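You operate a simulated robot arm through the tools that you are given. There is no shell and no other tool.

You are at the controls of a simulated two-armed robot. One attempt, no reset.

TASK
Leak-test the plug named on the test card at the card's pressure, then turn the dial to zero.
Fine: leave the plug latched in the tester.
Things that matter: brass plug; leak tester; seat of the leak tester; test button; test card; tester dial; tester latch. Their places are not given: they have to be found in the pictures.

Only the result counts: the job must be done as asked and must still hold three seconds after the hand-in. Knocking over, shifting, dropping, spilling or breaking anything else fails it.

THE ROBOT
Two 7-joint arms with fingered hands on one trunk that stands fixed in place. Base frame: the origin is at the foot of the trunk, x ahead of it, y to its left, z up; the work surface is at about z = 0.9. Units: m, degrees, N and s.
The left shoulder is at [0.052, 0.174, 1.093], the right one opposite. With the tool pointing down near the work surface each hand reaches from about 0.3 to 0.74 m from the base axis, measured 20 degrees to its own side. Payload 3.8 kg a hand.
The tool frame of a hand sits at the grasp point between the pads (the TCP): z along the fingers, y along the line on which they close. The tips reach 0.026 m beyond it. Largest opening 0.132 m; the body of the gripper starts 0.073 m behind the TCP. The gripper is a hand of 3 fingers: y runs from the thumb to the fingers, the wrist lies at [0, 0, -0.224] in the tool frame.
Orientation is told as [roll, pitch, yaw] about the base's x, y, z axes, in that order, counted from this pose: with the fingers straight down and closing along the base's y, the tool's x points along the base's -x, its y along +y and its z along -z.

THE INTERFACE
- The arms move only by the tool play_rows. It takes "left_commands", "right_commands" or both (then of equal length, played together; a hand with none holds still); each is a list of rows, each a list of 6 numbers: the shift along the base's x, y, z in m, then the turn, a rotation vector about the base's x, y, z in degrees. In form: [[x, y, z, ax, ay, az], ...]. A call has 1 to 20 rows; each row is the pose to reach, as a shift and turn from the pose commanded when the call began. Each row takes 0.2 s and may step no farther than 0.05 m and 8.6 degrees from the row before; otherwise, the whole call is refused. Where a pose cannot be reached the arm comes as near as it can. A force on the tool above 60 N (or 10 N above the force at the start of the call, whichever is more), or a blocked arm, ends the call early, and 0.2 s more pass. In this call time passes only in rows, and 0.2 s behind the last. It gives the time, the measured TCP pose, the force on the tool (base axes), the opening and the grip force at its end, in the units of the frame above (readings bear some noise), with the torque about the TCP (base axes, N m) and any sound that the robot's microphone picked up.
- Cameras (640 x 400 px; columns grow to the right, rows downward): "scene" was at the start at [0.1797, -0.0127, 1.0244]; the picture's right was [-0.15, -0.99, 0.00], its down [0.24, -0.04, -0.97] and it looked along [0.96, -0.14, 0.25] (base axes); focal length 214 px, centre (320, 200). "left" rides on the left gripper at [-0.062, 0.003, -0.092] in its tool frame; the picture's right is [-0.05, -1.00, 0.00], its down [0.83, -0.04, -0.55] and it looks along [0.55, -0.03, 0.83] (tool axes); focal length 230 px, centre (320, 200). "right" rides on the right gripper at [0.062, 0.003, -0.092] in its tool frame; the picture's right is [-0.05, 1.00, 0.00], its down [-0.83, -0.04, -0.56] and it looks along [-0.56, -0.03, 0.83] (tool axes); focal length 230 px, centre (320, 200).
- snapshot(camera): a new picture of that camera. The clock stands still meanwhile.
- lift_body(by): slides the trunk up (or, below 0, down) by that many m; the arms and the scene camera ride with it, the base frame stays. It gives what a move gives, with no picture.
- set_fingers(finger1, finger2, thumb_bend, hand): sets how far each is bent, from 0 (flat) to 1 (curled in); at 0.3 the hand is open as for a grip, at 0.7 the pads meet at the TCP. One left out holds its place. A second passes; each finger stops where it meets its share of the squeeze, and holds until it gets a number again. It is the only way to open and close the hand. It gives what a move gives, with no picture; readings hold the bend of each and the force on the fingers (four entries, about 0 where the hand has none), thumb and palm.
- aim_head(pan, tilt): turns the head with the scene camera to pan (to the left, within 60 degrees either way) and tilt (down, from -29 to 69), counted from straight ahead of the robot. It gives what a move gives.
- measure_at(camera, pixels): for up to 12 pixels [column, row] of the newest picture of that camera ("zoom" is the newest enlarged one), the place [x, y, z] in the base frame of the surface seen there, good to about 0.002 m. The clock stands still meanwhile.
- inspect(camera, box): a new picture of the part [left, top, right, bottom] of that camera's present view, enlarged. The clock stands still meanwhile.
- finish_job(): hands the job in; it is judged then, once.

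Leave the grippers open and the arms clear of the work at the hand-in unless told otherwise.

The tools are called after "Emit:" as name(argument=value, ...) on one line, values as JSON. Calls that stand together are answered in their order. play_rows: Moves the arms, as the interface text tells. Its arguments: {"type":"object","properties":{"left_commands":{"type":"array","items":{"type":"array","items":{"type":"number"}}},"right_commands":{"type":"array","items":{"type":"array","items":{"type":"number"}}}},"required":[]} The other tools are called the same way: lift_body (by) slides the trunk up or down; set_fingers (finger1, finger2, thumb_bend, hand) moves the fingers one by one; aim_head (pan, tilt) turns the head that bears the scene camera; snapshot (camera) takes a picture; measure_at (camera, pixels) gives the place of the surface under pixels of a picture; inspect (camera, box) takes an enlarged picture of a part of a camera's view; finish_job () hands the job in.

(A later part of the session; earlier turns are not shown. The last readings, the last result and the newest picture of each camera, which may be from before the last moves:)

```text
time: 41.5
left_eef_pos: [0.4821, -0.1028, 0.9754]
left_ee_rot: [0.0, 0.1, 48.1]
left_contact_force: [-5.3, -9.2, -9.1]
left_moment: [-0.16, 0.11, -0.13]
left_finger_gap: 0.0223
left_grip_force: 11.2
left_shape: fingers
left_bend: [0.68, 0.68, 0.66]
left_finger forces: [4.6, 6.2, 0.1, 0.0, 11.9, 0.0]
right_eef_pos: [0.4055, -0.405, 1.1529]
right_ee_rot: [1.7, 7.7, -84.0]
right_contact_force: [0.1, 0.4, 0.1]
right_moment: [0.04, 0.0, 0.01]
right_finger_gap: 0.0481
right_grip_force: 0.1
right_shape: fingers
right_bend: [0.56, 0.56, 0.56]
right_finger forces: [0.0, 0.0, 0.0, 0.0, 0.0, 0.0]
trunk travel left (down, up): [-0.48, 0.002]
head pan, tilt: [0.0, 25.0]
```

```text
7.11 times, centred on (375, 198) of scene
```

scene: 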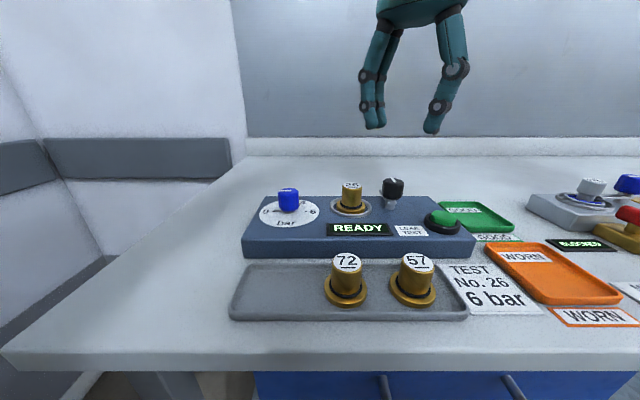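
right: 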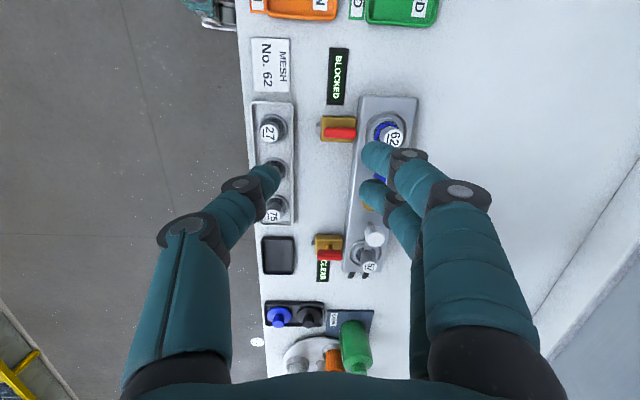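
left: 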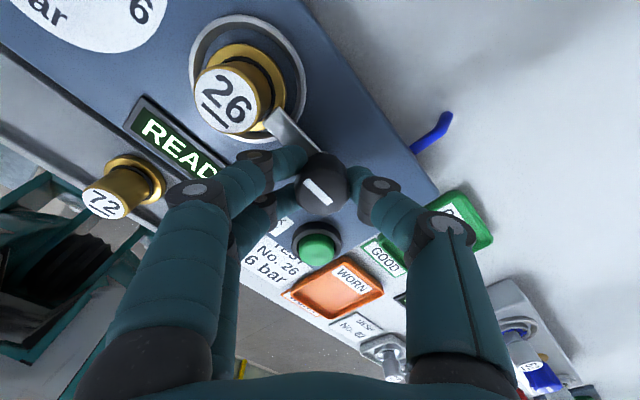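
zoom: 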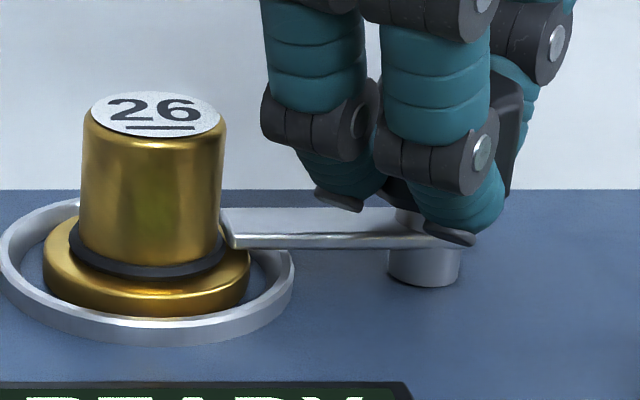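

The torque rose from −0.04 to −0.13 and the arm didn't move, so the latch is at its stop and closed. I'll open the fingers slightly to let go.

Emit:
set_fingers(hand="left", finger1=0.6, finger2=0.6, thumb_bend=0.57)

Emit:
inspect(camera="scene", box=[320, 130, 440, 220])

```text
time: 42.5
left_eef_pos: [0.4812, -0.0998, 0.976]
left_ee_rot: [0.0, 0.0, 48.0]
left_contact_force: [0.2, 0.8, -0.5]
left_moment: [0.01, -0.01, -0.01]
left_finger_gap: 0.0406
left_grip_force: 0.0
left_shape: fingers
left_bend: [0.6, 0.6, 0.56]
left_finger forces: [0.1, 0.1, 0.0, 0.1, 0.0, 0.1]
right_eef_pos: [0.4048, -0.405, 1.1535]
right_ee_rot: [1.7, 7.8, -84.1]
right_contact_force: [-0.3, 0.5, -0.9]
right_moment: [0.02, -0.02, 0.01]
right_finger_gap: 0.0482
right_grip_force: 0.0
right_shape: fingers
right_bend: [0.56, 0.56, 0.56]
right_finger forces: [0.0, 0.1, 0.0, 0.0, 0.0, 0.1]
trunk travel left (down, up): [-0.48, 0.002]
head pan, tilt: [0.0, 25.0]
```

```text
4.44 times, centred on (380, 175) of scene
```

zoom: 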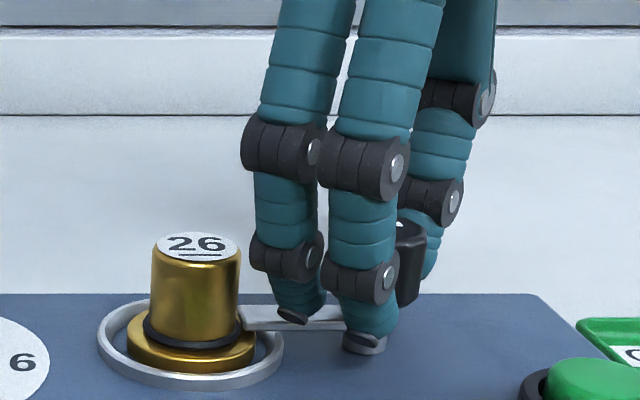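

The latch stays closed. I'll raise the hand straight up, then move it over the dial while turning to yaw 90°.

Emit:
play_rows(left_commands=[[0, 0, 0.02, 0, 0, 0], [0, 0, 0.05, 0, 0, 0], [0, 0, 0.085, 0, 0, 0], [0, 0.02, 0.1, 0, 0, 6], [0, 0.045, 0.1, 0, 0, 14], [0, 0.07, 0.1, 0, 0, 22], [-0.003, 0.095, 0.1, 0, 0, 30], [-0.005, 0.12, 0.1, 0, 0, 37], [-0.006, 0.143, 0.1, 0, 0, 42]])

Emit:
snapshot(camera="left")

Emit:
snapshot(camera="scene")

Emit:
inspect(camera="scene", box=[240, 160, 440, 260])

```text
time: 44.5
left_eef_pos: [0.4742, 0.042, 1.0767]
left_ee_rot: [0.0, 0.0, 90.2]
left_contact_force: [0.1, -0.1, 0.2]
left_moment: [0.0, 0.0, -0.01]
left_finger_gap: 0.0409
left_grip_force: 0.1
left_shape: fingers
left_bend: [0.6, 0.6, 0.56]
left_finger forces: [0.1, 0.0, 0.1, 0.0, 0.1, 0.0]
right_eef_pos: [0.4053, -0.4034, 1.1545]
right_ee_rot: [1.7, 7.7, -83.9]
right_contact_force: [0.1, -1.0, -0.2]
right_moment: [-0.02, -0.01, 0.0]
right_finger_gap: 0.048
right_grip_force: 0.0
right_shape: fingers
right_bend: [0.56, 0.56, 0.56]
right_finger forces: [0.0, 0.0, 0.0, 0.1, 0.0, 0.0]
trunk travel left (down, up): [-0.48, 0.002]
head pan, tilt: [0.0, 25.0]
```

```text
taken
```

left: 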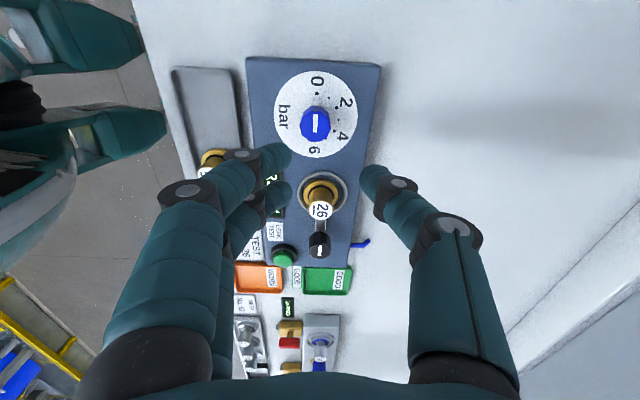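

```text
taken
```

scene: 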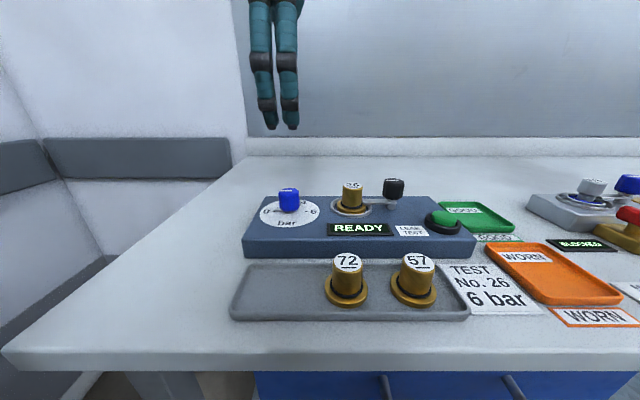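

```text
3.20 times, centred on (340, 210) of scene
```

zoom: 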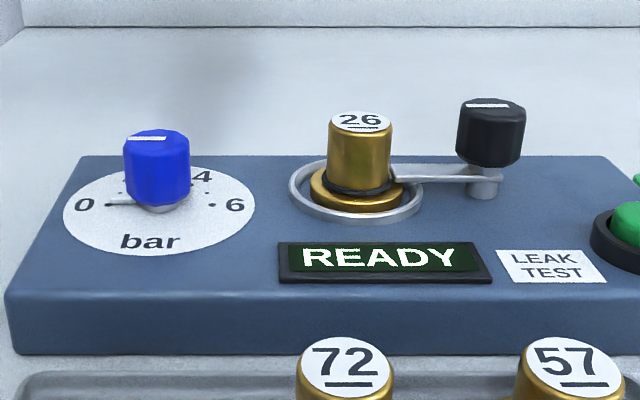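

The latch is closed over plug 26 and the display reads READY. I'll zoom in on the dial from the left hand to find the knob centre and scale.

Emit:
inspect(camera="left", box=[265, 65, 375, 165])

Emit:
measure_at(camera="zoom", pixels=[[290, 235], [265, 235], [320, 235], [290, 205], [290, 265], [300, 120], [390, 140], [410, 260], [300, 370], [290, 165]])

Emit:
inspect(camera="scene", box=[250, 175, 330, 235])

Emit:
measure_at(camera="zoom", pixels=[[310, 100], [310, 118], [310, 180], [245, 170], [370, 170], [170, 250], [475, 250], [320, 215], [280, 108]])

```text
4.00 times, centred on (320, 115) of left
```

zoom: 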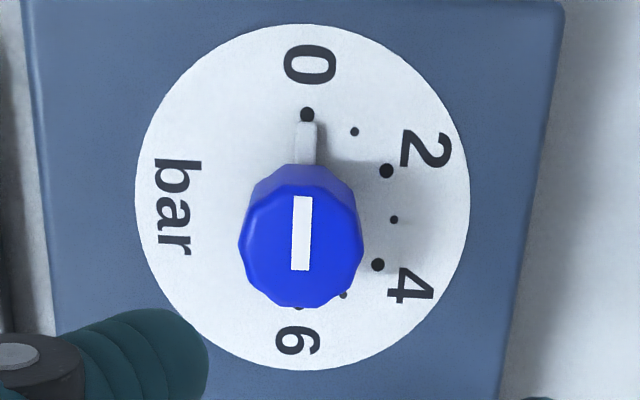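

```text
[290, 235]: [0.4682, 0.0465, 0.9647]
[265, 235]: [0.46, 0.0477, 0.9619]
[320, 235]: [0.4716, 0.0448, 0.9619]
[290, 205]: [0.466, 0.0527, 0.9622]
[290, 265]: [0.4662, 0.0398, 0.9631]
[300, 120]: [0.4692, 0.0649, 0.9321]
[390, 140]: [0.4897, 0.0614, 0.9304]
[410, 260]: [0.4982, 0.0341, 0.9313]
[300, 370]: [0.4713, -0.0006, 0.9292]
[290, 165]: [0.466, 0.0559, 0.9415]
```

```text
6.67 times, centred on (290, 205) of scene
```

zoom: 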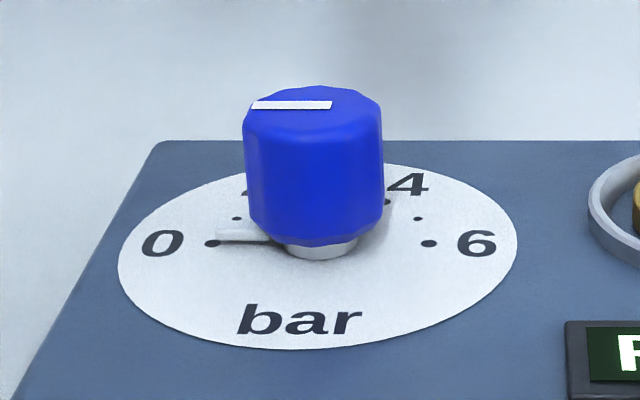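

```text
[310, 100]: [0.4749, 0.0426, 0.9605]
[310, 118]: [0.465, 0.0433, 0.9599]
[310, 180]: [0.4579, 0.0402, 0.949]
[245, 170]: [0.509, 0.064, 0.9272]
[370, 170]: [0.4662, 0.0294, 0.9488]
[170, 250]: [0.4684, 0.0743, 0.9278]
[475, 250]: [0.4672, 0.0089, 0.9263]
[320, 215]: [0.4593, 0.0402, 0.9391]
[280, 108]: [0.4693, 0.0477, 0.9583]
```

The dial has dots every 30°, with 0 toward +y and 6 toward −y, so 6 bar is a 180° clockwise turn. The knob axis is about [0.471,0.042] with its top at z 0.960. I'll open a bit wider, shift 3 mm back and lower over the knob in stages.

Emit:
set_fingers(hand="left", finger1=0.56, finger2=0.56, thumb_bend=0.56)

Emit:
play_rows(left_commands=[[-0.003, 0, -0.02, 0, 0, 0], [-0.003, 0, -0.045, 0, 0, 0], [-0.003, 0, -0.07, 0, 0, 0]])

Emit:
snapshot(camera="left")

Emit:
inspect(camera="scene", box=[230, 130, 370, 230])

```text
time: 45.5
left_eef_pos: [0.4744, 0.0415, 1.0762]
left_ee_rot: [-0.1, 0.0, 90.0]
left_contact_force: [-1.1, 0.0, -0.2]
left_moment: [-0.01, -0.01, -0.01]
left_finger_gap: 0.0472
left_grip_force: 0.1
left_shape: fingers
left_bend: [0.56, 0.56, 0.56]
left_finger forces: [0.0, 0.0, 0.0, 0.0, 0.1, 0.1]
right_eef_pos: [0.4049, -0.4043, 1.1533]
right_ee_rot: [1.7, 7.8, -84.0]
right_contact_force: [-0.7, 1.2, 1.3]
right_moment: [-0.01, 0.0, 0.0]
right_finger_gap: 0.0484
right_grip_force: 0.0
right_shape: fingers
right_bend: [0.56, 0.56, 0.56]
right_finger forces: [0.0, 0.0, 0.0, 0.0, 0.0, 0.0]
trunk travel left (down, up): [-0.48, 0.002]
head pan, tilt: [0.0, 25.0]
```

```text
time: 46.3
left_eef_pos: [0.4716, 0.0408, 1.0056]
left_ee_rot: [0.0, 0.0, 90.0]
left_contact_force: [0.5, 0.1, -1.1]
left_moment: [0.03, 0.0, 0.0]
left_finger_gap: 0.0475
left_grip_force: 0.0
left_shape: fingers
left_bend: [0.56, 0.56, 0.56]
left_finger forces: [0.0, 0.1, 0.1, 0.1, 0.1, 0.0]
right_eef_pos: [0.4051, -0.403, 1.1529]
right_ee_rot: [1.7, 7.8, -83.9]
right_contact_force: [-0.3, 0.1, 0.3]
right_moment: [0.01, 0.01, -0.02]
right_finger_gap: 0.0482
right_grip_force: 0.0
right_shape: fingers
right_bend: [0.56, 0.56, 0.56]
right_finger forces: [0.0, 0.0, 0.0, 0.0, 0.0, 0.0]
trunk travel left (down, up): [-0.48, 0.002]
head pan, tilt: [0.0, 25.0]
```

```text
taken
```

left: 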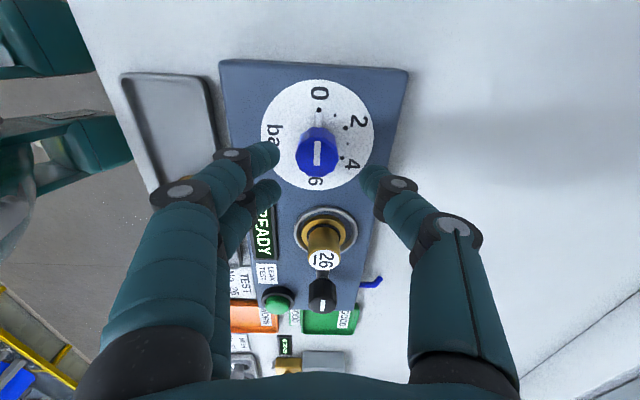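

```text
4.00 times, centred on (300, 180) of scene
```

zoom: 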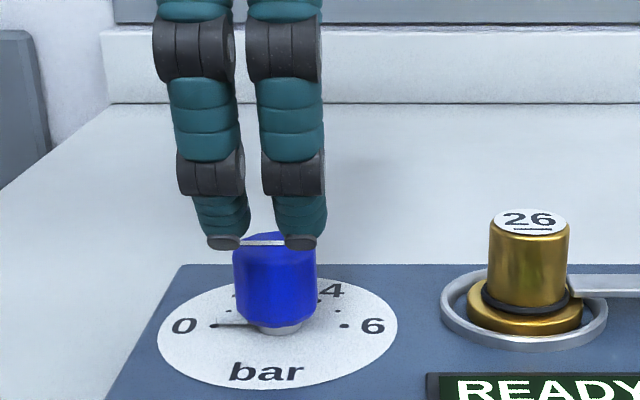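

The hand is lined up with the dial knob to about 1 mm. I'll lower to TCP z 0.967.

Emit:
play_rows(left_commands=[[0, 0.0005, -0.015, 0, 0, 0], [0, 0.0005, -0.028, 0, 0, 0], [0, 0.0005, -0.036, 0, 0, 0], [0, 0.0005, -0.0385, 0, 0, 0]])

Emit:
inspect(camera="left", box=[230, 80, 430, 240])

Emit:
inspect(camera="scene", box=[230, 130, 370, 230])

```text
time: 47.3
left_eef_pos: [0.4714, 0.0421, 0.9681]
left_ee_rot: [-0.2, 0.0, 90.0]
left_contact_force: [-0.4, 0.5, -0.6]
left_moment: [0.02, 0.02, 0.04]
left_finger_gap: 0.0472
left_grip_force: 0.1
left_shape: fingers
left_bend: [0.56, 0.56, 0.56]
left_finger forces: [0.1, 0.1, 0.0, 0.0, 0.0, 0.0]
right_eef_pos: [0.4048, -0.4035, 1.1534]
right_ee_rot: [1.8, 7.8, -84.0]
right_contact_force: [1.1, 0.1, 0.2]
right_moment: [0.02, 0.01, -0.01]
right_finger_gap: 0.0483
right_grip_force: 0.0
right_shape: fingers
right_bend: [0.56, 0.56, 0.56]
right_finger forces: [0.0, 0.0, 0.1, 0.1, 0.1, 0.0]
trunk travel left (down, up): [-0.48, 0.002]
head pan, tilt: [0.0, 25.0]
```

```text
2.50 times, centred on (330, 160) of left
```

zoom: 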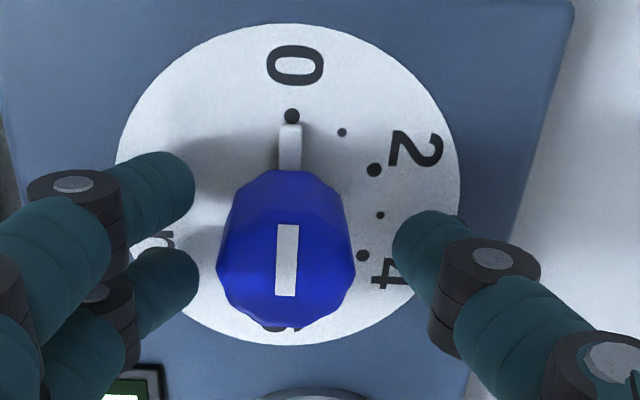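

```text
4.00 times, centred on (300, 180) of scene
```

zoom: 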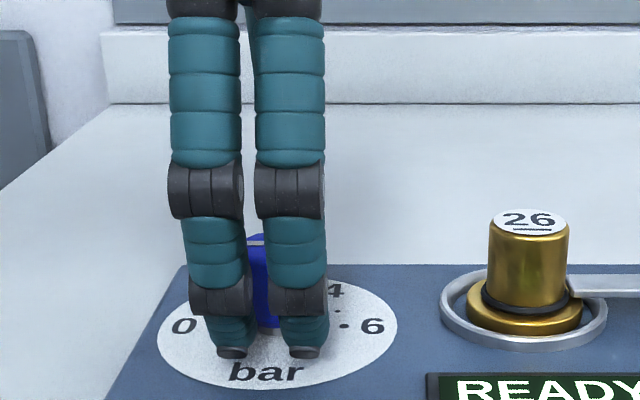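

The knob sits centrally between the fingers. I'll close on it.

Emit:
set_fingers(hand="left", finger1=0.72, finger2=0.72, thumb_bend=0.72)

Emit:
inspect(camera="left", box=[230, 80, 430, 240])

```text
time: 48.3
left_eef_pos: [0.4702, 0.0416, 0.9668]
left_ee_rot: [0.0, 0.0, 90.0]
left_contact_force: [-3.5, -0.2, -4.9]
left_moment: [-0.02, 0.04, -0.02]
left_finger_gap: 0.0234
left_grip_force: 12.0
left_shape: fingers
left_bend: [0.66, 0.67, 0.67]
left_finger forces: [7.4, 5.9, 0.0, 0.1, 10.5, 0.0]
right_eef_pos: [0.4048, -0.404, 1.154]
right_ee_rot: [1.8, 7.7, -84.0]
right_contact_force: [-1.0, -0.4, 0.1]
right_moment: [-0.02, -0.04, 0.02]
right_finger_gap: 0.0483
right_grip_force: 0.0
right_shape: fingers
right_bend: [0.56, 0.56, 0.56]
right_finger forces: [0.0, 0.0, 0.0, 0.0, 0.0, 0.0]
trunk travel left (down, up): [-0.48, 0.002]
head pan, tilt: [0.0, 25.0]
```

```text
2.50 times, centred on (330, 160) of left
```

zoom: 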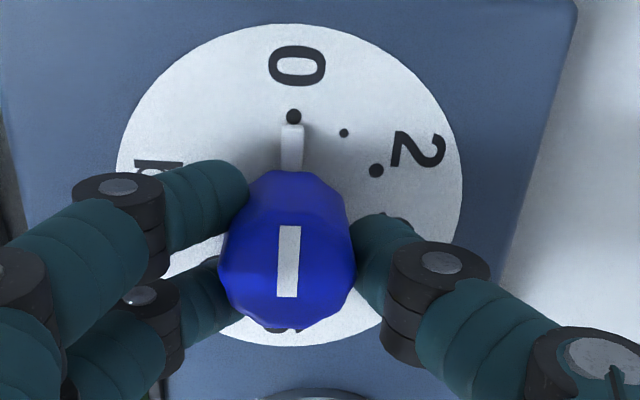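

I have a firm hold at 12 N. I'll turn 24° clockwise as a test.

Emit:
play_rows(left_commands=[[0, 0, 0, 0, 0, -6], [0, 0, 0, 0, 0, -12], [0, 0, 0, 0, 0, -18], [0, 0, 0, 0, 0, -24]])

Emit:
inspect(camera="left", box=[230, 80, 430, 240])

```text
time: 49.3
left_eef_pos: [0.4716, 0.041, 0.966]
left_ee_rot: [-0.1, 0.0, 65.8]
left_contact_force: [-6.8, -3.3, -5.6]
left_moment: [-0.09, 0.05, 0.02]
left_finger_gap: 0.0236
left_grip_force: 11.8
left_shape: fingers
left_bend: [0.66, 0.67, 0.67]
left_finger forces: [6.5, 8.2, 0.0, 0.1, 9.3, 0.0]
right_eef_pos: [0.4055, -0.4047, 1.1536]
right_ee_rot: [1.8, 7.8, -84.1]
right_contact_force: [0.2, 0.1, -0.1]
right_moment: [0.01, -0.02, -0.04]
right_finger_gap: 0.0482
right_grip_force: 0.1
right_shape: fingers
right_bend: [0.56, 0.56, 0.56]
right_finger forces: [0.0, 0.0, 0.0, 0.0, 0.1, 0.0]
trunk travel left (down, up): [-0.48, 0.002]
head pan, tilt: [0.0, 25.0]
```

```text
2.50 times, centred on (330, 160) of left
```

zoom: 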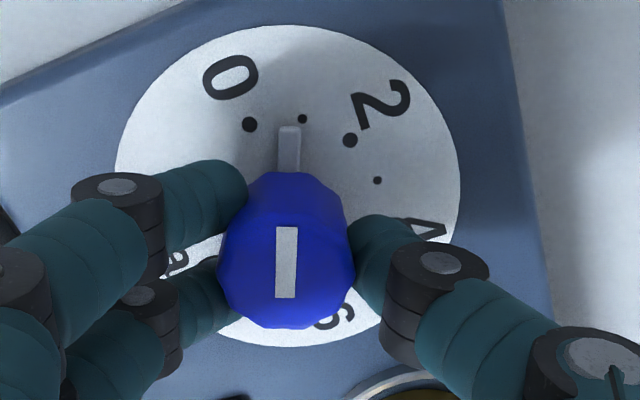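

The pointer follows the hand and is near the 1-bar dot. I'll turn another 72° and check again.

Emit:
play_rows(left_commands=[[-0.0005, 0, 0, 0, 0, -8], [-0.0005, 0, 0, 0, 0, -16], [-0.0005, 0, 0, 0, 0, -24], [-0.0005, 0, 0, 0, 0, -32], [-0.0005, 0, 0, 0, 0, -40], [-0.0005, 0, 0, 0, 0, -48], [-0.0005, 0, 0, 0, 0, -56], [-0.0005, 0, 0, 0, 0, -64], [-0.0005, 0, 0, 0, 0, -72]])

Emit:
inspect(camera="left", box=[230, 80, 430, 240])

```text
time: 51.3
left_eef_pos: [0.4707, 0.0429, 0.9676]
left_ee_rot: [-0.1, 0.1, -6.1]
left_contact_force: [-15.3, -0.6, -6.4]
left_moment: [-0.04, 0.33, 0.04]
left_finger_gap: 0.0225
left_grip_force: 13.9
left_shape: fingers
left_bend: [0.67, 0.67, 0.67]
left_finger forces: [4.7, 11.0, 0.1, 0.1, 12.2, 0.1]
right_eef_pos: [0.4029, -0.4039, 1.1539]
right_ee_rot: [1.9, 7.8, -84.0]
right_contact_force: [-0.6, -0.2, -0.3]
right_moment: [0.01, -0.02, 0.03]
right_finger_gap: 0.0483
right_grip_force: 0.1
right_shape: fingers
right_bend: [0.56, 0.56, 0.56]
right_finger forces: [0.0, 0.0, 0.0, 0.1, 0.1, 0.0]
trunk travel left (down, up): [-0.48, 0.002]
head pan, tilt: [0.0, 25.0]
```

```text
2.50 times, centred on (330, 160) of left
```

zoom: 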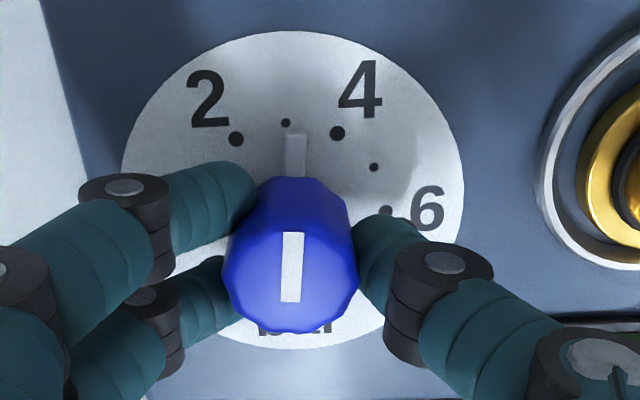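

The pointer is just past 3 bar and the side force is −15 N in x. I'll shift 2 mm in −x to relieve it while turning the remaining 84° toward 6.

Emit:
play_rows(left_commands=[[-0.001, 0, 0, 0, 0, -7], [-0.002, 0, 0, 0, 0, -14], [-0.002, 0, 0, 0, 0, -21], [-0.002, 0, 0, 0, 0, -28], [-0.002, 0, 0, 0, 0, -35], [-0.002, 0, 0, 0, 0, -42]])

Emit:
inspect(camera="left", box=[230, 80, 430, 240])

```text
time: 52.7
left_eef_pos: [0.4701, 0.0419, 0.968]
left_ee_rot: [0.0, 0.1, -48.1]
left_contact_force: [-7.9, 4.6, -7.6]
left_moment: [0.04, 0.18, 0.02]
left_finger_gap: 0.0226
left_grip_force: 14.1
left_shape: fingers
left_bend: [0.67, 0.67, 0.67]
left_finger forces: [5.7, 8.7, 0.0, 0.0, 13.0, 0.1]
right_eef_pos: [0.4042, -0.403, 1.1531]
right_ee_rot: [1.8, 7.7, -84.1]
right_contact_force: [-0.3, -0.3, 0.5]
right_moment: [-0.02, -0.01, 0.0]
right_finger_gap: 0.0485
right_grip_force: 0.1
right_shape: fingers
right_bend: [0.56, 0.56, 0.56]
right_finger forces: [0.1, 0.0, 0.1, 0.1, 0.1, 0.0]
trunk travel left (down, up): [-0.48, 0.002]
head pan, tilt: [0.0, 25.0]
```

```text
2.50 times, centred on (330, 160) of left
```

zoom: 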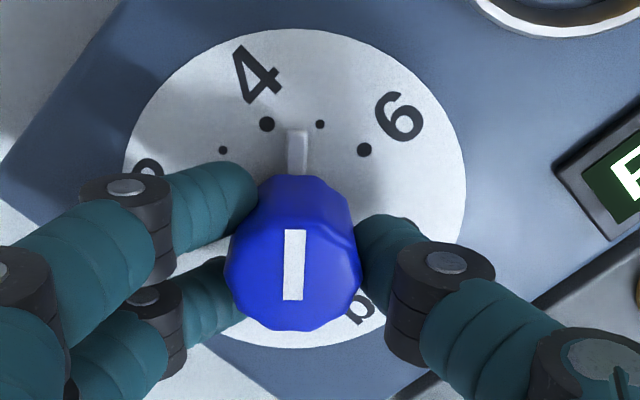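

The pointer is between 4 and 5 bar. I'll turn the remaining 42° to reach 6.

Emit:
play_rows(left_commands=[[0, 0, 0, 0, 0, -7], [0, 0, 0, 0, 0, -14], [0, 0, 0, 0, 0, -21], [0, 0, 0, 0, 0, -28], [0, 0, 0, 0, 0, -35], [0, 0, 0, 0, 0, -42]])

Emit:
inspect(camera="left", box=[230, 80, 430, 240])

Emit:
inspect(camera="scene", box=[230, 130, 370, 230])

```text
time: 54.1
left_eef_pos: [0.4695, 0.0426, 0.9673]
left_ee_rot: [-0.1, -0.1, -90.2]
left_contact_force: [-2.5, 6.3, -5.1]
left_moment: [0.14, 0.14, 0.01]
left_finger_gap: 0.0227
left_grip_force: 13.9
left_shape: fingers
left_bend: [0.67, 0.67, 0.67]
left_finger forces: [6.1, 8.4, 0.0, 0.0, 13.0, 0.1]
right_eef_pos: [0.4049, -0.4032, 1.1532]
right_ee_rot: [1.8, 7.7, -84.0]
right_contact_force: [0.2, 0.0, 0.1]
right_moment: [0.0, -0.01, 0.02]
right_finger_gap: 0.0481
right_grip_force: 0.2
right_shape: fingers
right_bend: [0.56, 0.56, 0.56]
right_finger forces: [0.0, 0.0, 0.1, 0.0, 0.0, 0.0]
trunk travel left (down, up): [-0.48, 0.002]
head pan, tilt: [0.0, 25.0]
```

```text
2.50 times, centred on (330, 160) of left
```

zoom: 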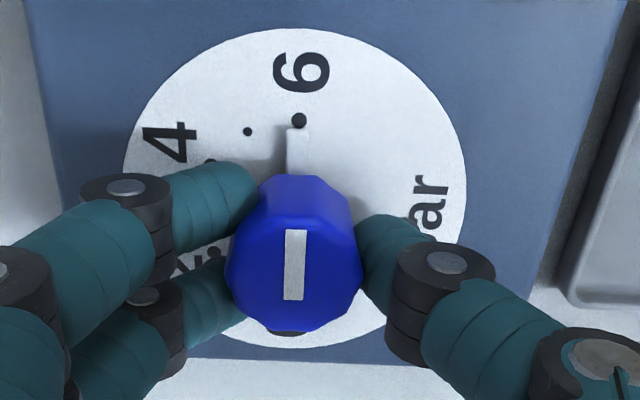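

```text
4.00 times, centred on (300, 180) of scene
```

zoom: 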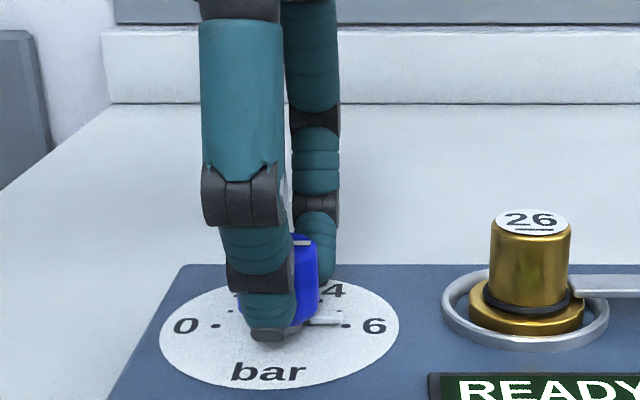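

The pointer is on the 6 dot. I'll release the knob and check that the dial stays at 6.

Emit:
set_fingers(hand="left", finger1=0.56, finger2=0.56, thumb_bend=0.56)

Emit:
inspect(camera="left", box=[230, 80, 430, 240])

```text
time: 55.1
left_eef_pos: [0.4695, 0.0431, 0.968]
left_ee_rot: [-0.1, 0.0, -90.1]
left_contact_force: [-0.3, 0.8, -0.1]
left_moment: [0.02, -0.02, 0.03]
left_finger_gap: 0.0472
left_grip_force: 0.0
left_shape: fingers
left_bend: [0.56, 0.56, 0.56]
left_finger forces: [0.0, 0.0, 0.0, 0.0, 0.0, 0.0]
right_eef_pos: [0.4039, -0.4024, 1.1535]
right_ee_rot: [1.6, 7.9, -84.0]
right_contact_force: [-0.2, -0.9, -0.2]
right_moment: [-0.02, 0.01, 0.0]
right_finger_gap: 0.0481
right_grip_force: 0.0
right_shape: fingers
right_bend: [0.56, 0.56, 0.56]
right_finger forces: [0.0, 0.0, 0.0, 0.0, 0.0, 0.0]
trunk travel left (down, up): [-0.48, 0.002]
head pan, tilt: [0.0, 25.0]
```

```text
2.50 times, centred on (330, 160) of left
```

zoom: 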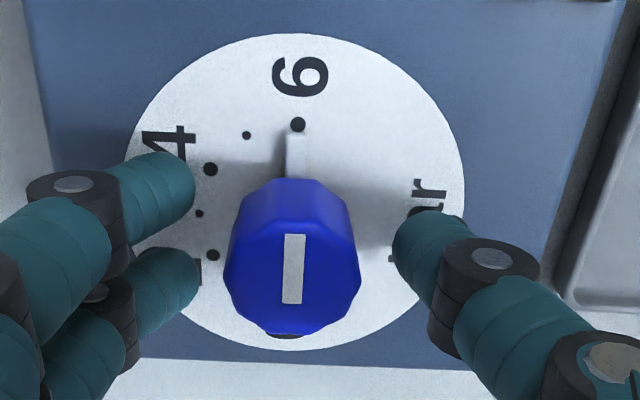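

The dial stays at 6 bar. I'll raise the hand clear, then measure the button.

Emit:
play_rows(left_commands=[[0, 0, 0.02, 0, 0, 0], [0, 0, 0.05, 0, 0, 0], [0, 0, 0.085, 0, 0, 0], [0, 0, 0.11, 0, 0, 0]])

Emit:
inspect(camera="scene", box=[410, 195, 480, 245])

```text
time: 56.1
left_eef_pos: [0.4686, 0.0421, 1.0782]
left_ee_rot: [-0.1, 0.0, -90.0]
left_contact_force: [-0.4, 0.2, 0.1]
left_moment: [-0.01, -0.02, 0.0]
left_finger_gap: 0.047
left_grip_force: 0.1
left_shape: fingers
left_bend: [0.56, 0.56, 0.56]
left_finger forces: [0.0, 0.0, 0.1, 0.1, 0.0, 0.1]
right_eef_pos: [0.4053, -0.4035, 1.1537]
right_ee_rot: [1.7, 7.8, -84.0]
right_contact_force: [0.1, 0.4, 0.9]
right_moment: [0.04, 0.01, -0.01]
right_finger_gap: 0.0484
right_grip_force: 0.1
right_shape: fingers
right_bend: [0.56, 0.56, 0.56]
right_finger forces: [0.0, 0.0, 0.1, 0.0, 0.0, 0.0]
trunk travel left (down, up): [-0.48, 0.002]
head pan, tilt: [0.0, 25.0]
```

```text
8.00 times, centred on (445, 220) of scene
```

zoom: 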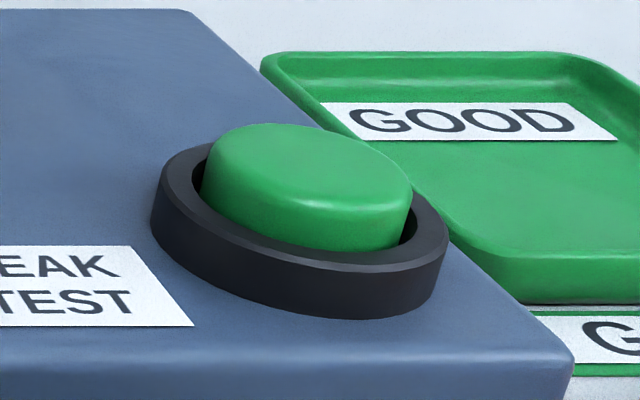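

Emit:
measure_at(camera="zoom", pixels=[[310, 165], [225, 150], [400, 180], [270, 132], [320, 210], [185, 170], [440, 235], [290, 265], [300, 300]])

Emit:
inspect(camera="scene", box=[240, 160, 440, 260])

```text
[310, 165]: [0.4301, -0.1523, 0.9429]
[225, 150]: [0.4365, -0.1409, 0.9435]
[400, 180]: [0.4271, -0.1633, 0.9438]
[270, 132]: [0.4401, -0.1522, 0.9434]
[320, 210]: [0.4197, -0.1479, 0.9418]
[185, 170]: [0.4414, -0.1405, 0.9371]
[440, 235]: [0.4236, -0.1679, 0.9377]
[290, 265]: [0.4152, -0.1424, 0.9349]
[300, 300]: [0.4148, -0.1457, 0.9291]
```

```text
3.20 times, centred on (340, 210) of scene
```

zoom: 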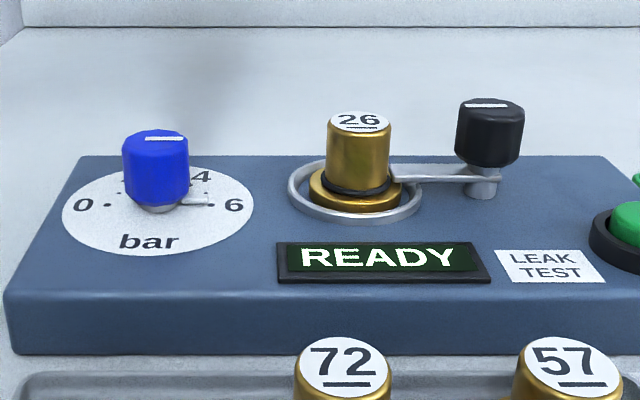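

The button cap centre is about [0.431,-0.152], its top z is 0.943, and it stands about 6 mm above its bezel. The pointer shows 6 and the display READY. I'll extend the thumb alone, with the fingers spread out, and move over the button.

Emit:
set_fingers(hand="left", finger1=0.45, finger2=0.45, thumb_bend=0.7)

Emit:
play_rows(left_commands=[[-0.006, -0.039, 0, 0, 0, 0], [-0.012, -0.078, 0, 0, 0, 0], [-0.018, -0.117, 0, 0, 0, 0], [-0.025, -0.156, 0, 0, 0, 0], [-0.032, -0.194, -0.01, 0, 0, 0], [-0.032, -0.194, -0.04, 0, 0, 0]])

Emit:
snapshot(camera="left")

Emit:
inspect(camera="scene", box=[360, 130, 500, 240])

```text
time: 57.1
left_eef_pos: [0.4696, 0.042, 1.0777]
left_ee_rot: [-0.1, 0.0, -90.0]
left_contact_force: [0.2, -0.1, 0.3]
left_moment: [0.01, 0.02, 0.01]
left_finger_gap: 0.0445
left_grip_force: 0.1
left_shape: fingers
left_bend: [0.45, 0.45, 0.7]
left_finger forces: [0.0, 0.0, 0.1, 0.0, 0.0, 0.1]
right_eef_pos: [0.4054, -0.4045, 1.1535]
right_ee_rot: [1.7, 7.8, -84.1]
right_contact_force: [1.0, 0.4, -0.4]
right_moment: [-0.01, 0.02, -0.04]
right_finger_gap: 0.0479
right_grip_force: 0.0
right_shape: fingers
right_bend: [0.56, 0.56, 0.56]
right_finger forces: [0.0, 0.0, 0.1, 0.0, 0.1, 0.0]
trunk travel left (down, up): [-0.48, 0.002]
head pan, tilt: [0.0, 25.0]
```

```text
time: 58.5
left_eef_pos: [0.4393, -0.1522, 1.0381]
left_ee_rot: [-0.2, -0.1, -90.0]
left_contact_force: [-0.6, 0.8, 0.8]
left_moment: [-0.05, 0.01, 0.01]
left_finger_gap: 0.0445
left_grip_force: 0.0
left_shape: fingers
left_bend: [0.45, 0.45, 0.7]
left_finger forces: [0.0, 0.1, 0.0, 0.0, 0.0, 0.0]
right_eef_pos: [0.4058, -0.4037, 1.153]
right_ee_rot: [1.8, 7.8, -84.0]
right_contact_force: [0.1, 0.4, -0.5]
right_moment: [-0.03, 0.01, 0.01]
right_finger_gap: 0.0483
right_grip_force: 0.0
right_shape: fingers
right_bend: [0.56, 0.56, 0.56]
right_finger forces: [0.0, 0.0, 0.0, 0.0, 0.1, 0.0]
trunk travel left (down, up): [-0.48, 0.002]
head pan, tilt: [0.0, 25.0]
```

```text
taken
```

left: 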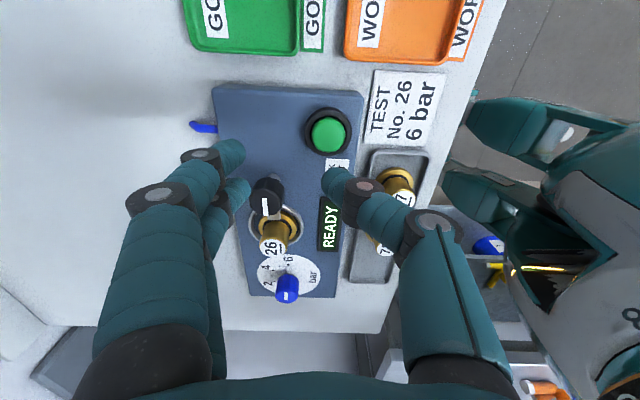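

```text
3.64 times, centred on (430, 185) of scene
```

zoom: 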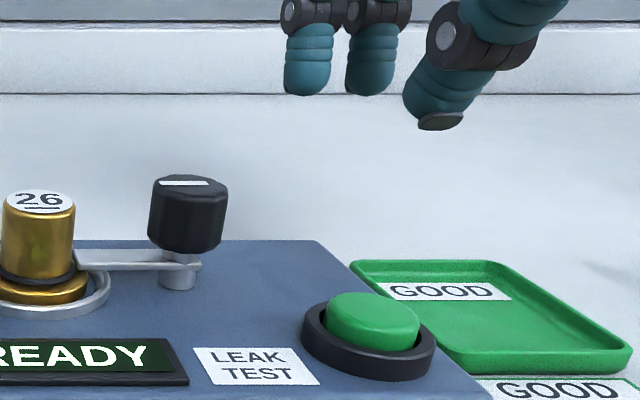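

Emit:
measure_at(camera="zoom", pixels=[[440, 122], [430, 105], [450, 105], [310, 88], [370, 88], [372, 318]])

Emit:
measure_at(camera="left", pixels=[[328, 180], [335, 178], [330, 195], [240, 155], [244, 190], [328, 133]])

```text
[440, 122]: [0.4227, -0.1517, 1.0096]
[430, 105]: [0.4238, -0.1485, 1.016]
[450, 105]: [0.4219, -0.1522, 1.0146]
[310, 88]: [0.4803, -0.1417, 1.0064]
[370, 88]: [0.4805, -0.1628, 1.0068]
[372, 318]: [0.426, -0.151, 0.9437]
```

```text
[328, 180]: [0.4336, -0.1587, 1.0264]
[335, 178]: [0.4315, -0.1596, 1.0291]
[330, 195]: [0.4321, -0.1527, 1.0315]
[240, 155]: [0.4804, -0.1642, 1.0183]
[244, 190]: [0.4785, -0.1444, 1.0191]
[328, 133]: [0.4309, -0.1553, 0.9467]
```

The thumb tip is centred at about [0.429,-0.152], z 1.008, and the fingers clear the latch knob by about 1.5 cm. I'll lower 6 cm to just above the button.

Emit:
play_rows(left_commands=[[0.002, 0, -0.02, 0, 0, 0], [0.002, 0, -0.04, 0, 0, 0], [0.002, 0, -0.055, 0, 0, 0], [0.002, 0, -0.06, 0, 0, 0]])

Emit:
inspect(camera="scene", box=[360, 130, 500, 240])

Emit:
inspect(camera="left", box=[180, 80, 420, 260])

```text
time: 59.5
left_eef_pos: [0.4406, -0.1524, 0.9771]
left_ee_rot: [-0.1, 0.0, -89.9]
left_contact_force: [0.6, -0.2, -0.5]
left_moment: [0.01, 0.0, 0.05]
left_finger_gap: 0.0443
left_grip_force: 0.0
left_shape: fingers
left_bend: [0.45, 0.45, 0.7]
left_finger forces: [0.1, 0.0, 0.1, 0.0, 0.1, 0.0]
right_eef_pos: [0.4046, -0.4043, 1.1533]
right_ee_rot: [1.7, 7.9, -84.0]
right_contact_force: [-0.9, -0.2, 0.3]
right_moment: [0.0, 0.02, 0.01]
right_finger_gap: 0.0482
right_grip_force: 0.1
right_shape: fingers
right_bend: [0.56, 0.56, 0.56]
right_finger forces: [0.0, 0.0, 0.1, 0.0, 0.0, 0.1]
trunk travel left (down, up): [-0.48, 0.002]
head pan, tilt: [0.0, 25.0]
```

```text
3.64 times, centred on (430, 185) of scene
```

zoom: 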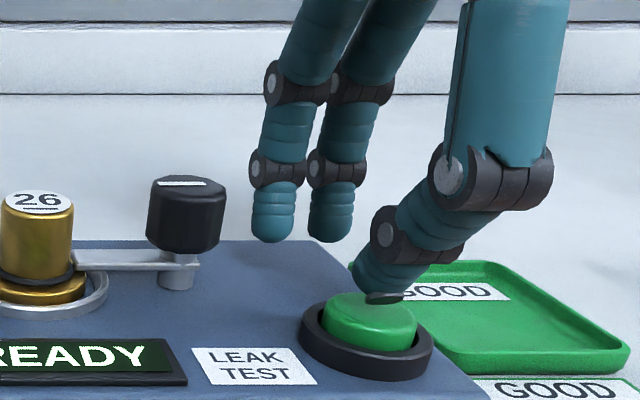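

```text
2.22 times, centred on (300, 170) of left
```

zoom: 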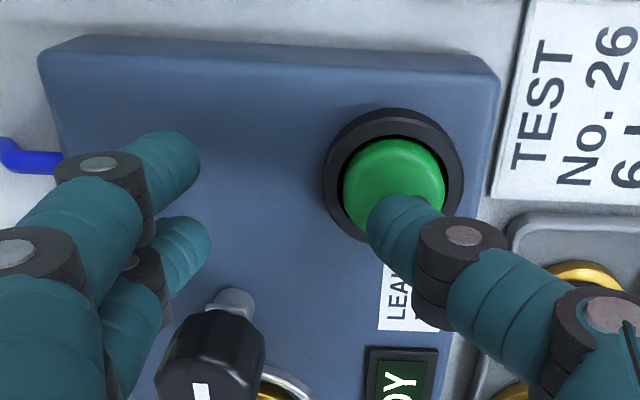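

The thumb tip is right over the green cap. I'll press down in small steps.

Emit:
play_rows(left_commands=[[0, 0, -0.002, 0, 0, 0], [0, 0, -0.004, 0, 0, 0], [0, 0, -0.006, 0, 0, 0], [0, 0, -0.007, 0, 0, 0]])

Emit:
inspect(camera="scene", box=[300, 150, 500, 250])

```text
time: 60.5
left_eef_pos: [0.4402, -0.1523, 0.9717]
left_ee_rot: [0.0, -0.1, -90.0]
left_contact_force: [-0.3, 0.1, 2.2]
left_moment: [0.0, 0.0, 0.02]
left_finger_gap: 0.0441
left_grip_force: 1.0
left_shape: fingers
left_bend: [0.45, 0.45, 0.7]
left_finger forces: [0.0, 0.0, 0.0, 0.0, 1.6, 0.1]
right_eef_pos: [0.4037, -0.4035, 1.1547]
right_ee_rot: [1.9, 7.8, -84.0]
right_contact_force: [0.6, -0.6, 0.2]
right_moment: [0.02, -0.06, 0.0]
right_finger_gap: 0.0481
right_grip_force: 0.1
right_shape: fingers
right_bend: [0.56, 0.56, 0.56]
right_finger forces: [0.0, 0.0, 0.1, 0.0, 0.0, 0.0]
trunk travel left (down, up): [-0.48, 0.002]
head pan, tilt: [0.0, 25.0]
```

```text
3.20 times, centred on (400, 200) of scene
```

zoom: 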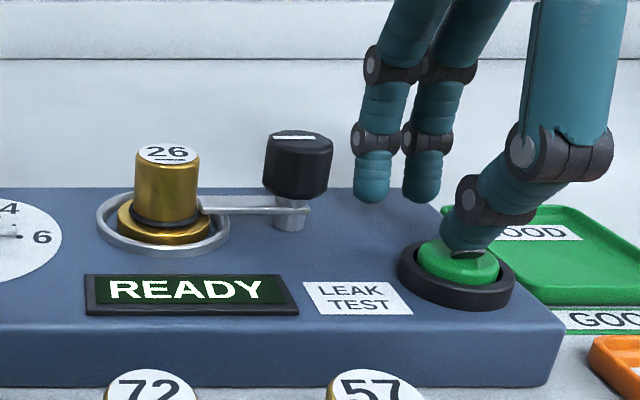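

I feel 2 N of contact and the display still says READY. I'll press a few millimetres more.

Emit:
play_rows(left_commands=[[0, 0, -0.001, 0, 0, 0], [0, 0, -0.002, 0, 0, 0], [0, 0, -0.003, 0, 0, 0]])

Emit:
inspect(camera="scene", box=[300, 150, 500, 250])

```text
time: 61.3
left_eef_pos: [0.44, -0.1518, 0.9682]
left_ee_rot: [-0.1, 0.0, -89.9]
left_contact_force: [-0.9, -0.8, 3.3]
left_moment: [0.0, 0.07, 0.0]
left_finger_gap: 0.0443
left_grip_force: 1.2
left_shape: fingers
left_bend: [0.45, 0.45, 0.7]
left_finger forces: [0.0, 0.0, 0.0, 0.0, 2.9, 0.2]
right_eef_pos: [0.4039, -0.4034, 1.1536]
right_ee_rot: [1.8, 7.7, -84.0]
right_contact_force: [0.2, 0.7, 0.3]
right_moment: [0.0, 0.02, 0.02]
right_finger_gap: 0.0483
right_grip_force: 0.0
right_shape: fingers
right_bend: [0.56, 0.56, 0.56]
right_finger forces: [0.1, 0.1, 0.1, 0.0, 0.1, 0.1]
trunk travel left (down, up): [-0.48, 0.002]
head pan, tilt: [0.0, 25.0]
heard: click
```

```text
3.20 times, centred on (400, 200) of scene
```

zoom: 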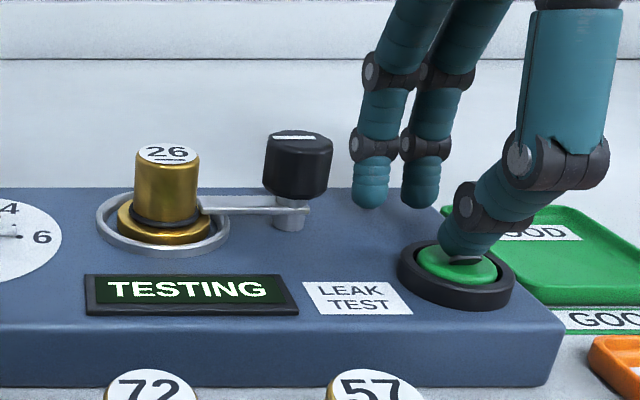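

I heard a click and the display shows TESTING. I'll hold still for a couple of seconds and watch the display.

Emit:
play_rows(left_commands=[[0, 0, 0, 0, 0, 0], [0, 0, 0, 0, 0, 0], [0, 0, 0, 0, 0, 0], [0, 0, 0, 0, 0, 0], [0, 0, 0, 0, 0, 0], [0, 0, 0, 0, 0, 0], [0, 0, 0, 0, 0, 0], [0, 0, 0, 0, 0, 0], [0, 0, 0, 0, 0, 0], [0, 0, 0, 0, 0, 0]])

Emit:
inspect(camera="scene", box=[300, 150, 500, 250])

```text
time: 63.5
left_eef_pos: [0.4387, -0.152, 0.9682]
left_ee_rot: [-0.1, 0.0, -90.0]
left_contact_force: [-0.2, 0.1, 3.2]
left_moment: [-0.03, 0.07, 0.02]
left_finger_gap: 0.0442
left_grip_force: 1.2
left_shape: fingers
left_bend: [0.45, 0.45, 0.7]
left_finger forces: [0.1, 0.1, 0.0, 0.0, 2.9, 0.0]
right_eef_pos: [0.4046, -0.4039, 1.1537]
right_ee_rot: [1.8, 7.7, -84.0]
right_contact_force: [-1.1, 0.6, 0.2]
right_moment: [0.01, -0.02, -0.01]
right_finger_gap: 0.0482
right_grip_force: 0.1
right_shape: fingers
right_bend: [0.56, 0.56, 0.56]
right_finger forces: [0.0, 0.0, 0.1, 0.0, 0.0, 0.1]
trunk travel left (down, up): [-0.48, 0.002]
head pan, tilt: [0.0, 25.0]
```

```text
3.20 times, centred on (400, 200) of scene
```

zoom: 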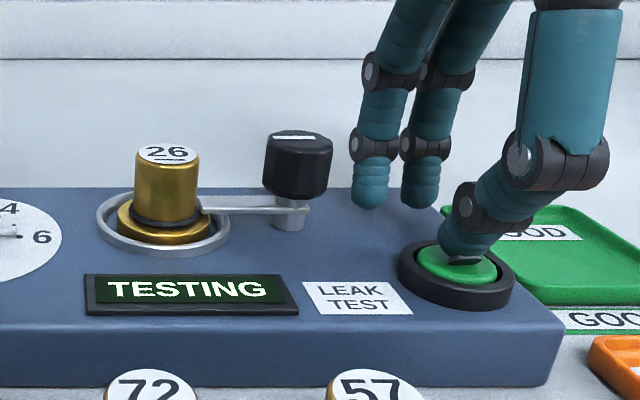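

It still shows TESTING, so I'll hold for another 4 seconds.

Emit:
play_rows(left_commands=[[0, 0, 0, 0, 0, 0], [0, 0, 0, 0, 0, 0], [0, 0, 0, 0, 0, 0], [0, 0, 0, 0, 0, 0], [0, 0, 0, 0, 0, 0], [0, 0, 0, 0, 0, 0], [0, 0, 0, 0, 0, 0], [0, 0, 0, 0, 0, 0], [0, 0, 0, 0, 0, 0], [0, 0, 0, 0, 0, 0], [0, 0, 0, 0, 0, 0], [0, 0, 0, 0, 0, 0], [0, 0, 0, 0, 0, 0], [0, 0, 0, 0, 0, 0], [0, 0, 0, 0, 0, 0], [0, 0, 0, 0, 0, 0], [0, 0, 0, 0, 0, 0], [0, 0, 0, 0, 0, 0], [0, 0, 0, 0, 0, 0], [0, 0, 0, 0, 0, 0]])

Emit:
inspect(camera="scene", box=[300, 150, 500, 250])

```text
time: 67.7
left_eef_pos: [0.4404, -0.1523, 0.9683]
left_ee_rot: [-0.2, 0.0, -90.0]
left_contact_force: [-0.9, -0.5, 3.2]
left_moment: [-0.01, 0.04, 0.03]
left_finger_gap: 0.0441
left_grip_force: 2.0
left_shape: fingers
left_bend: [0.45, 0.45, 0.7]
left_finger forces: [0.1, 0.1, 0.0, 0.0, 3.0, 0.0]
right_eef_pos: [0.4041, -0.4035, 1.154]
right_ee_rot: [1.8, 7.8, -84.0]
right_contact_force: [0.4, 0.6, -0.4]
right_moment: [0.01, 0.0, -0.01]
right_finger_gap: 0.0479
right_grip_force: 0.0
right_shape: fingers
right_bend: [0.56, 0.56, 0.56]
right_finger forces: [0.1, 0.0, 0.0, 0.1, 0.0, 0.1]
trunk travel left (down, up): [-0.48, 0.002]
head pan, tilt: [0.0, 25.0]
```

```text
3.20 times, centred on (400, 200) of scene
```

zoom: 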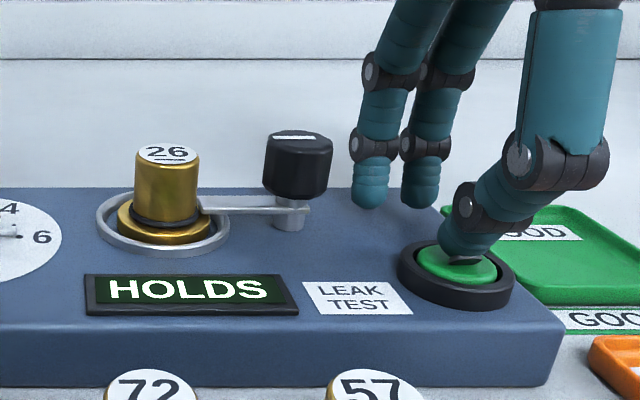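

The display shows HOLDS, so the leak test is complete. I'll lift off the button and move back high over the dial, keeping yaw −90°.

Emit:
play_rows(left_commands=[[0, 0, 0.01, 0, 0, 0], [0, 0, 0.04, 0, 0, 0], [0, 0, 0.075, 0, 0, 0], [0, 0, 0.11, 0, 0, 0], [0.006, 0.039, 0.11, 0, 0, 0], [0.012, 0.078, 0.11, 0, 0, 0], [0.018, 0.117, 0.11, 0, 0, 0], [0.025, 0.156, 0.11, 0, 0, 0], [0.03, 0.194, 0.11, 0, 0, 0]])

Emit:
set_fingers(hand="left", finger1=0.56, finger2=0.56, thumb_bend=0.56)

Emit:
snapshot(camera="scene")

Emit:
snapshot(camera="left")

```text
time: 69.7
left_eef_pos: [0.469, 0.0446, 1.0775]
left_ee_rot: [-0.2, -0.1, -90.0]
left_contact_force: [-0.5, 0.3, -0.7]
left_moment: [-0.02, 0.01, 0.0]
left_finger_gap: 0.0443
left_grip_force: 0.1
left_shape: fingers
left_bend: [0.45, 0.45, 0.7]
left_finger forces: [0.1, 0.0, 0.0, 0.0, 0.1, 0.0]
right_eef_pos: [0.4047, -0.4029, 1.1522]
right_ee_rot: [1.6, 7.8, -84.0]
right_contact_force: [0.3, 0.0, -0.2]
right_moment: [-0.02, -0.03, -0.01]
right_finger_gap: 0.0482
right_grip_force: 0.0
right_shape: fingers
right_bend: [0.56, 0.56, 0.56]
right_finger forces: [0.0, 0.0, 0.0, 0.0, 0.1, 0.0]
trunk travel left (down, up): [-0.48, 0.002]
head pan, tilt: [0.0, 25.0]
```

```text
time: 70.7
left_eef_pos: [0.47, 0.0419, 1.0774]
left_ee_rot: [-0.1, -0.1, -89.9]
left_contact_force: [-0.6, -0.5, 0.4]
left_moment: [0.02, -0.02, 0.0]
left_finger_gap: 0.0479
left_grip_force: 0.0
left_shape: fingers
left_bend: [0.56, 0.56, 0.56]
left_finger forces: [0.0, 0.0, 0.1, 0.0, 0.0, 0.1]
right_eef_pos: [0.4045, -0.4036, 1.1528]
right_ee_rot: [1.7, 7.8, -84.0]
right_contact_force: [0.7, 0.6, 0.7]
right_moment: [0.0, -0.01, -0.02]
right_finger_gap: 0.0483
right_grip_force: 0.1
right_shape: fingers
right_bend: [0.56, 0.56, 0.56]
right_finger forces: [0.0, 0.1, 0.0, 0.0, 0.0, 0.1]
trunk travel left (down, up): [-0.48, 0.002]
head pan, tilt: [0.0, 25.0]
```

```text
taken
```

scene: 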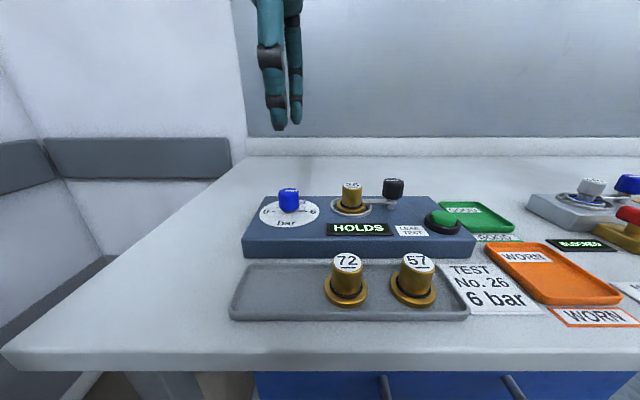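

```text
taken
```

left: 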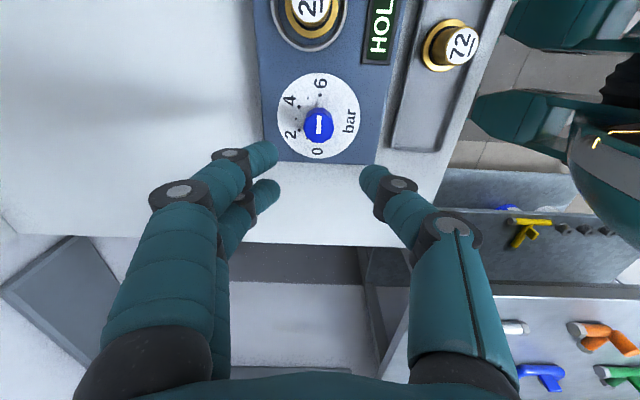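

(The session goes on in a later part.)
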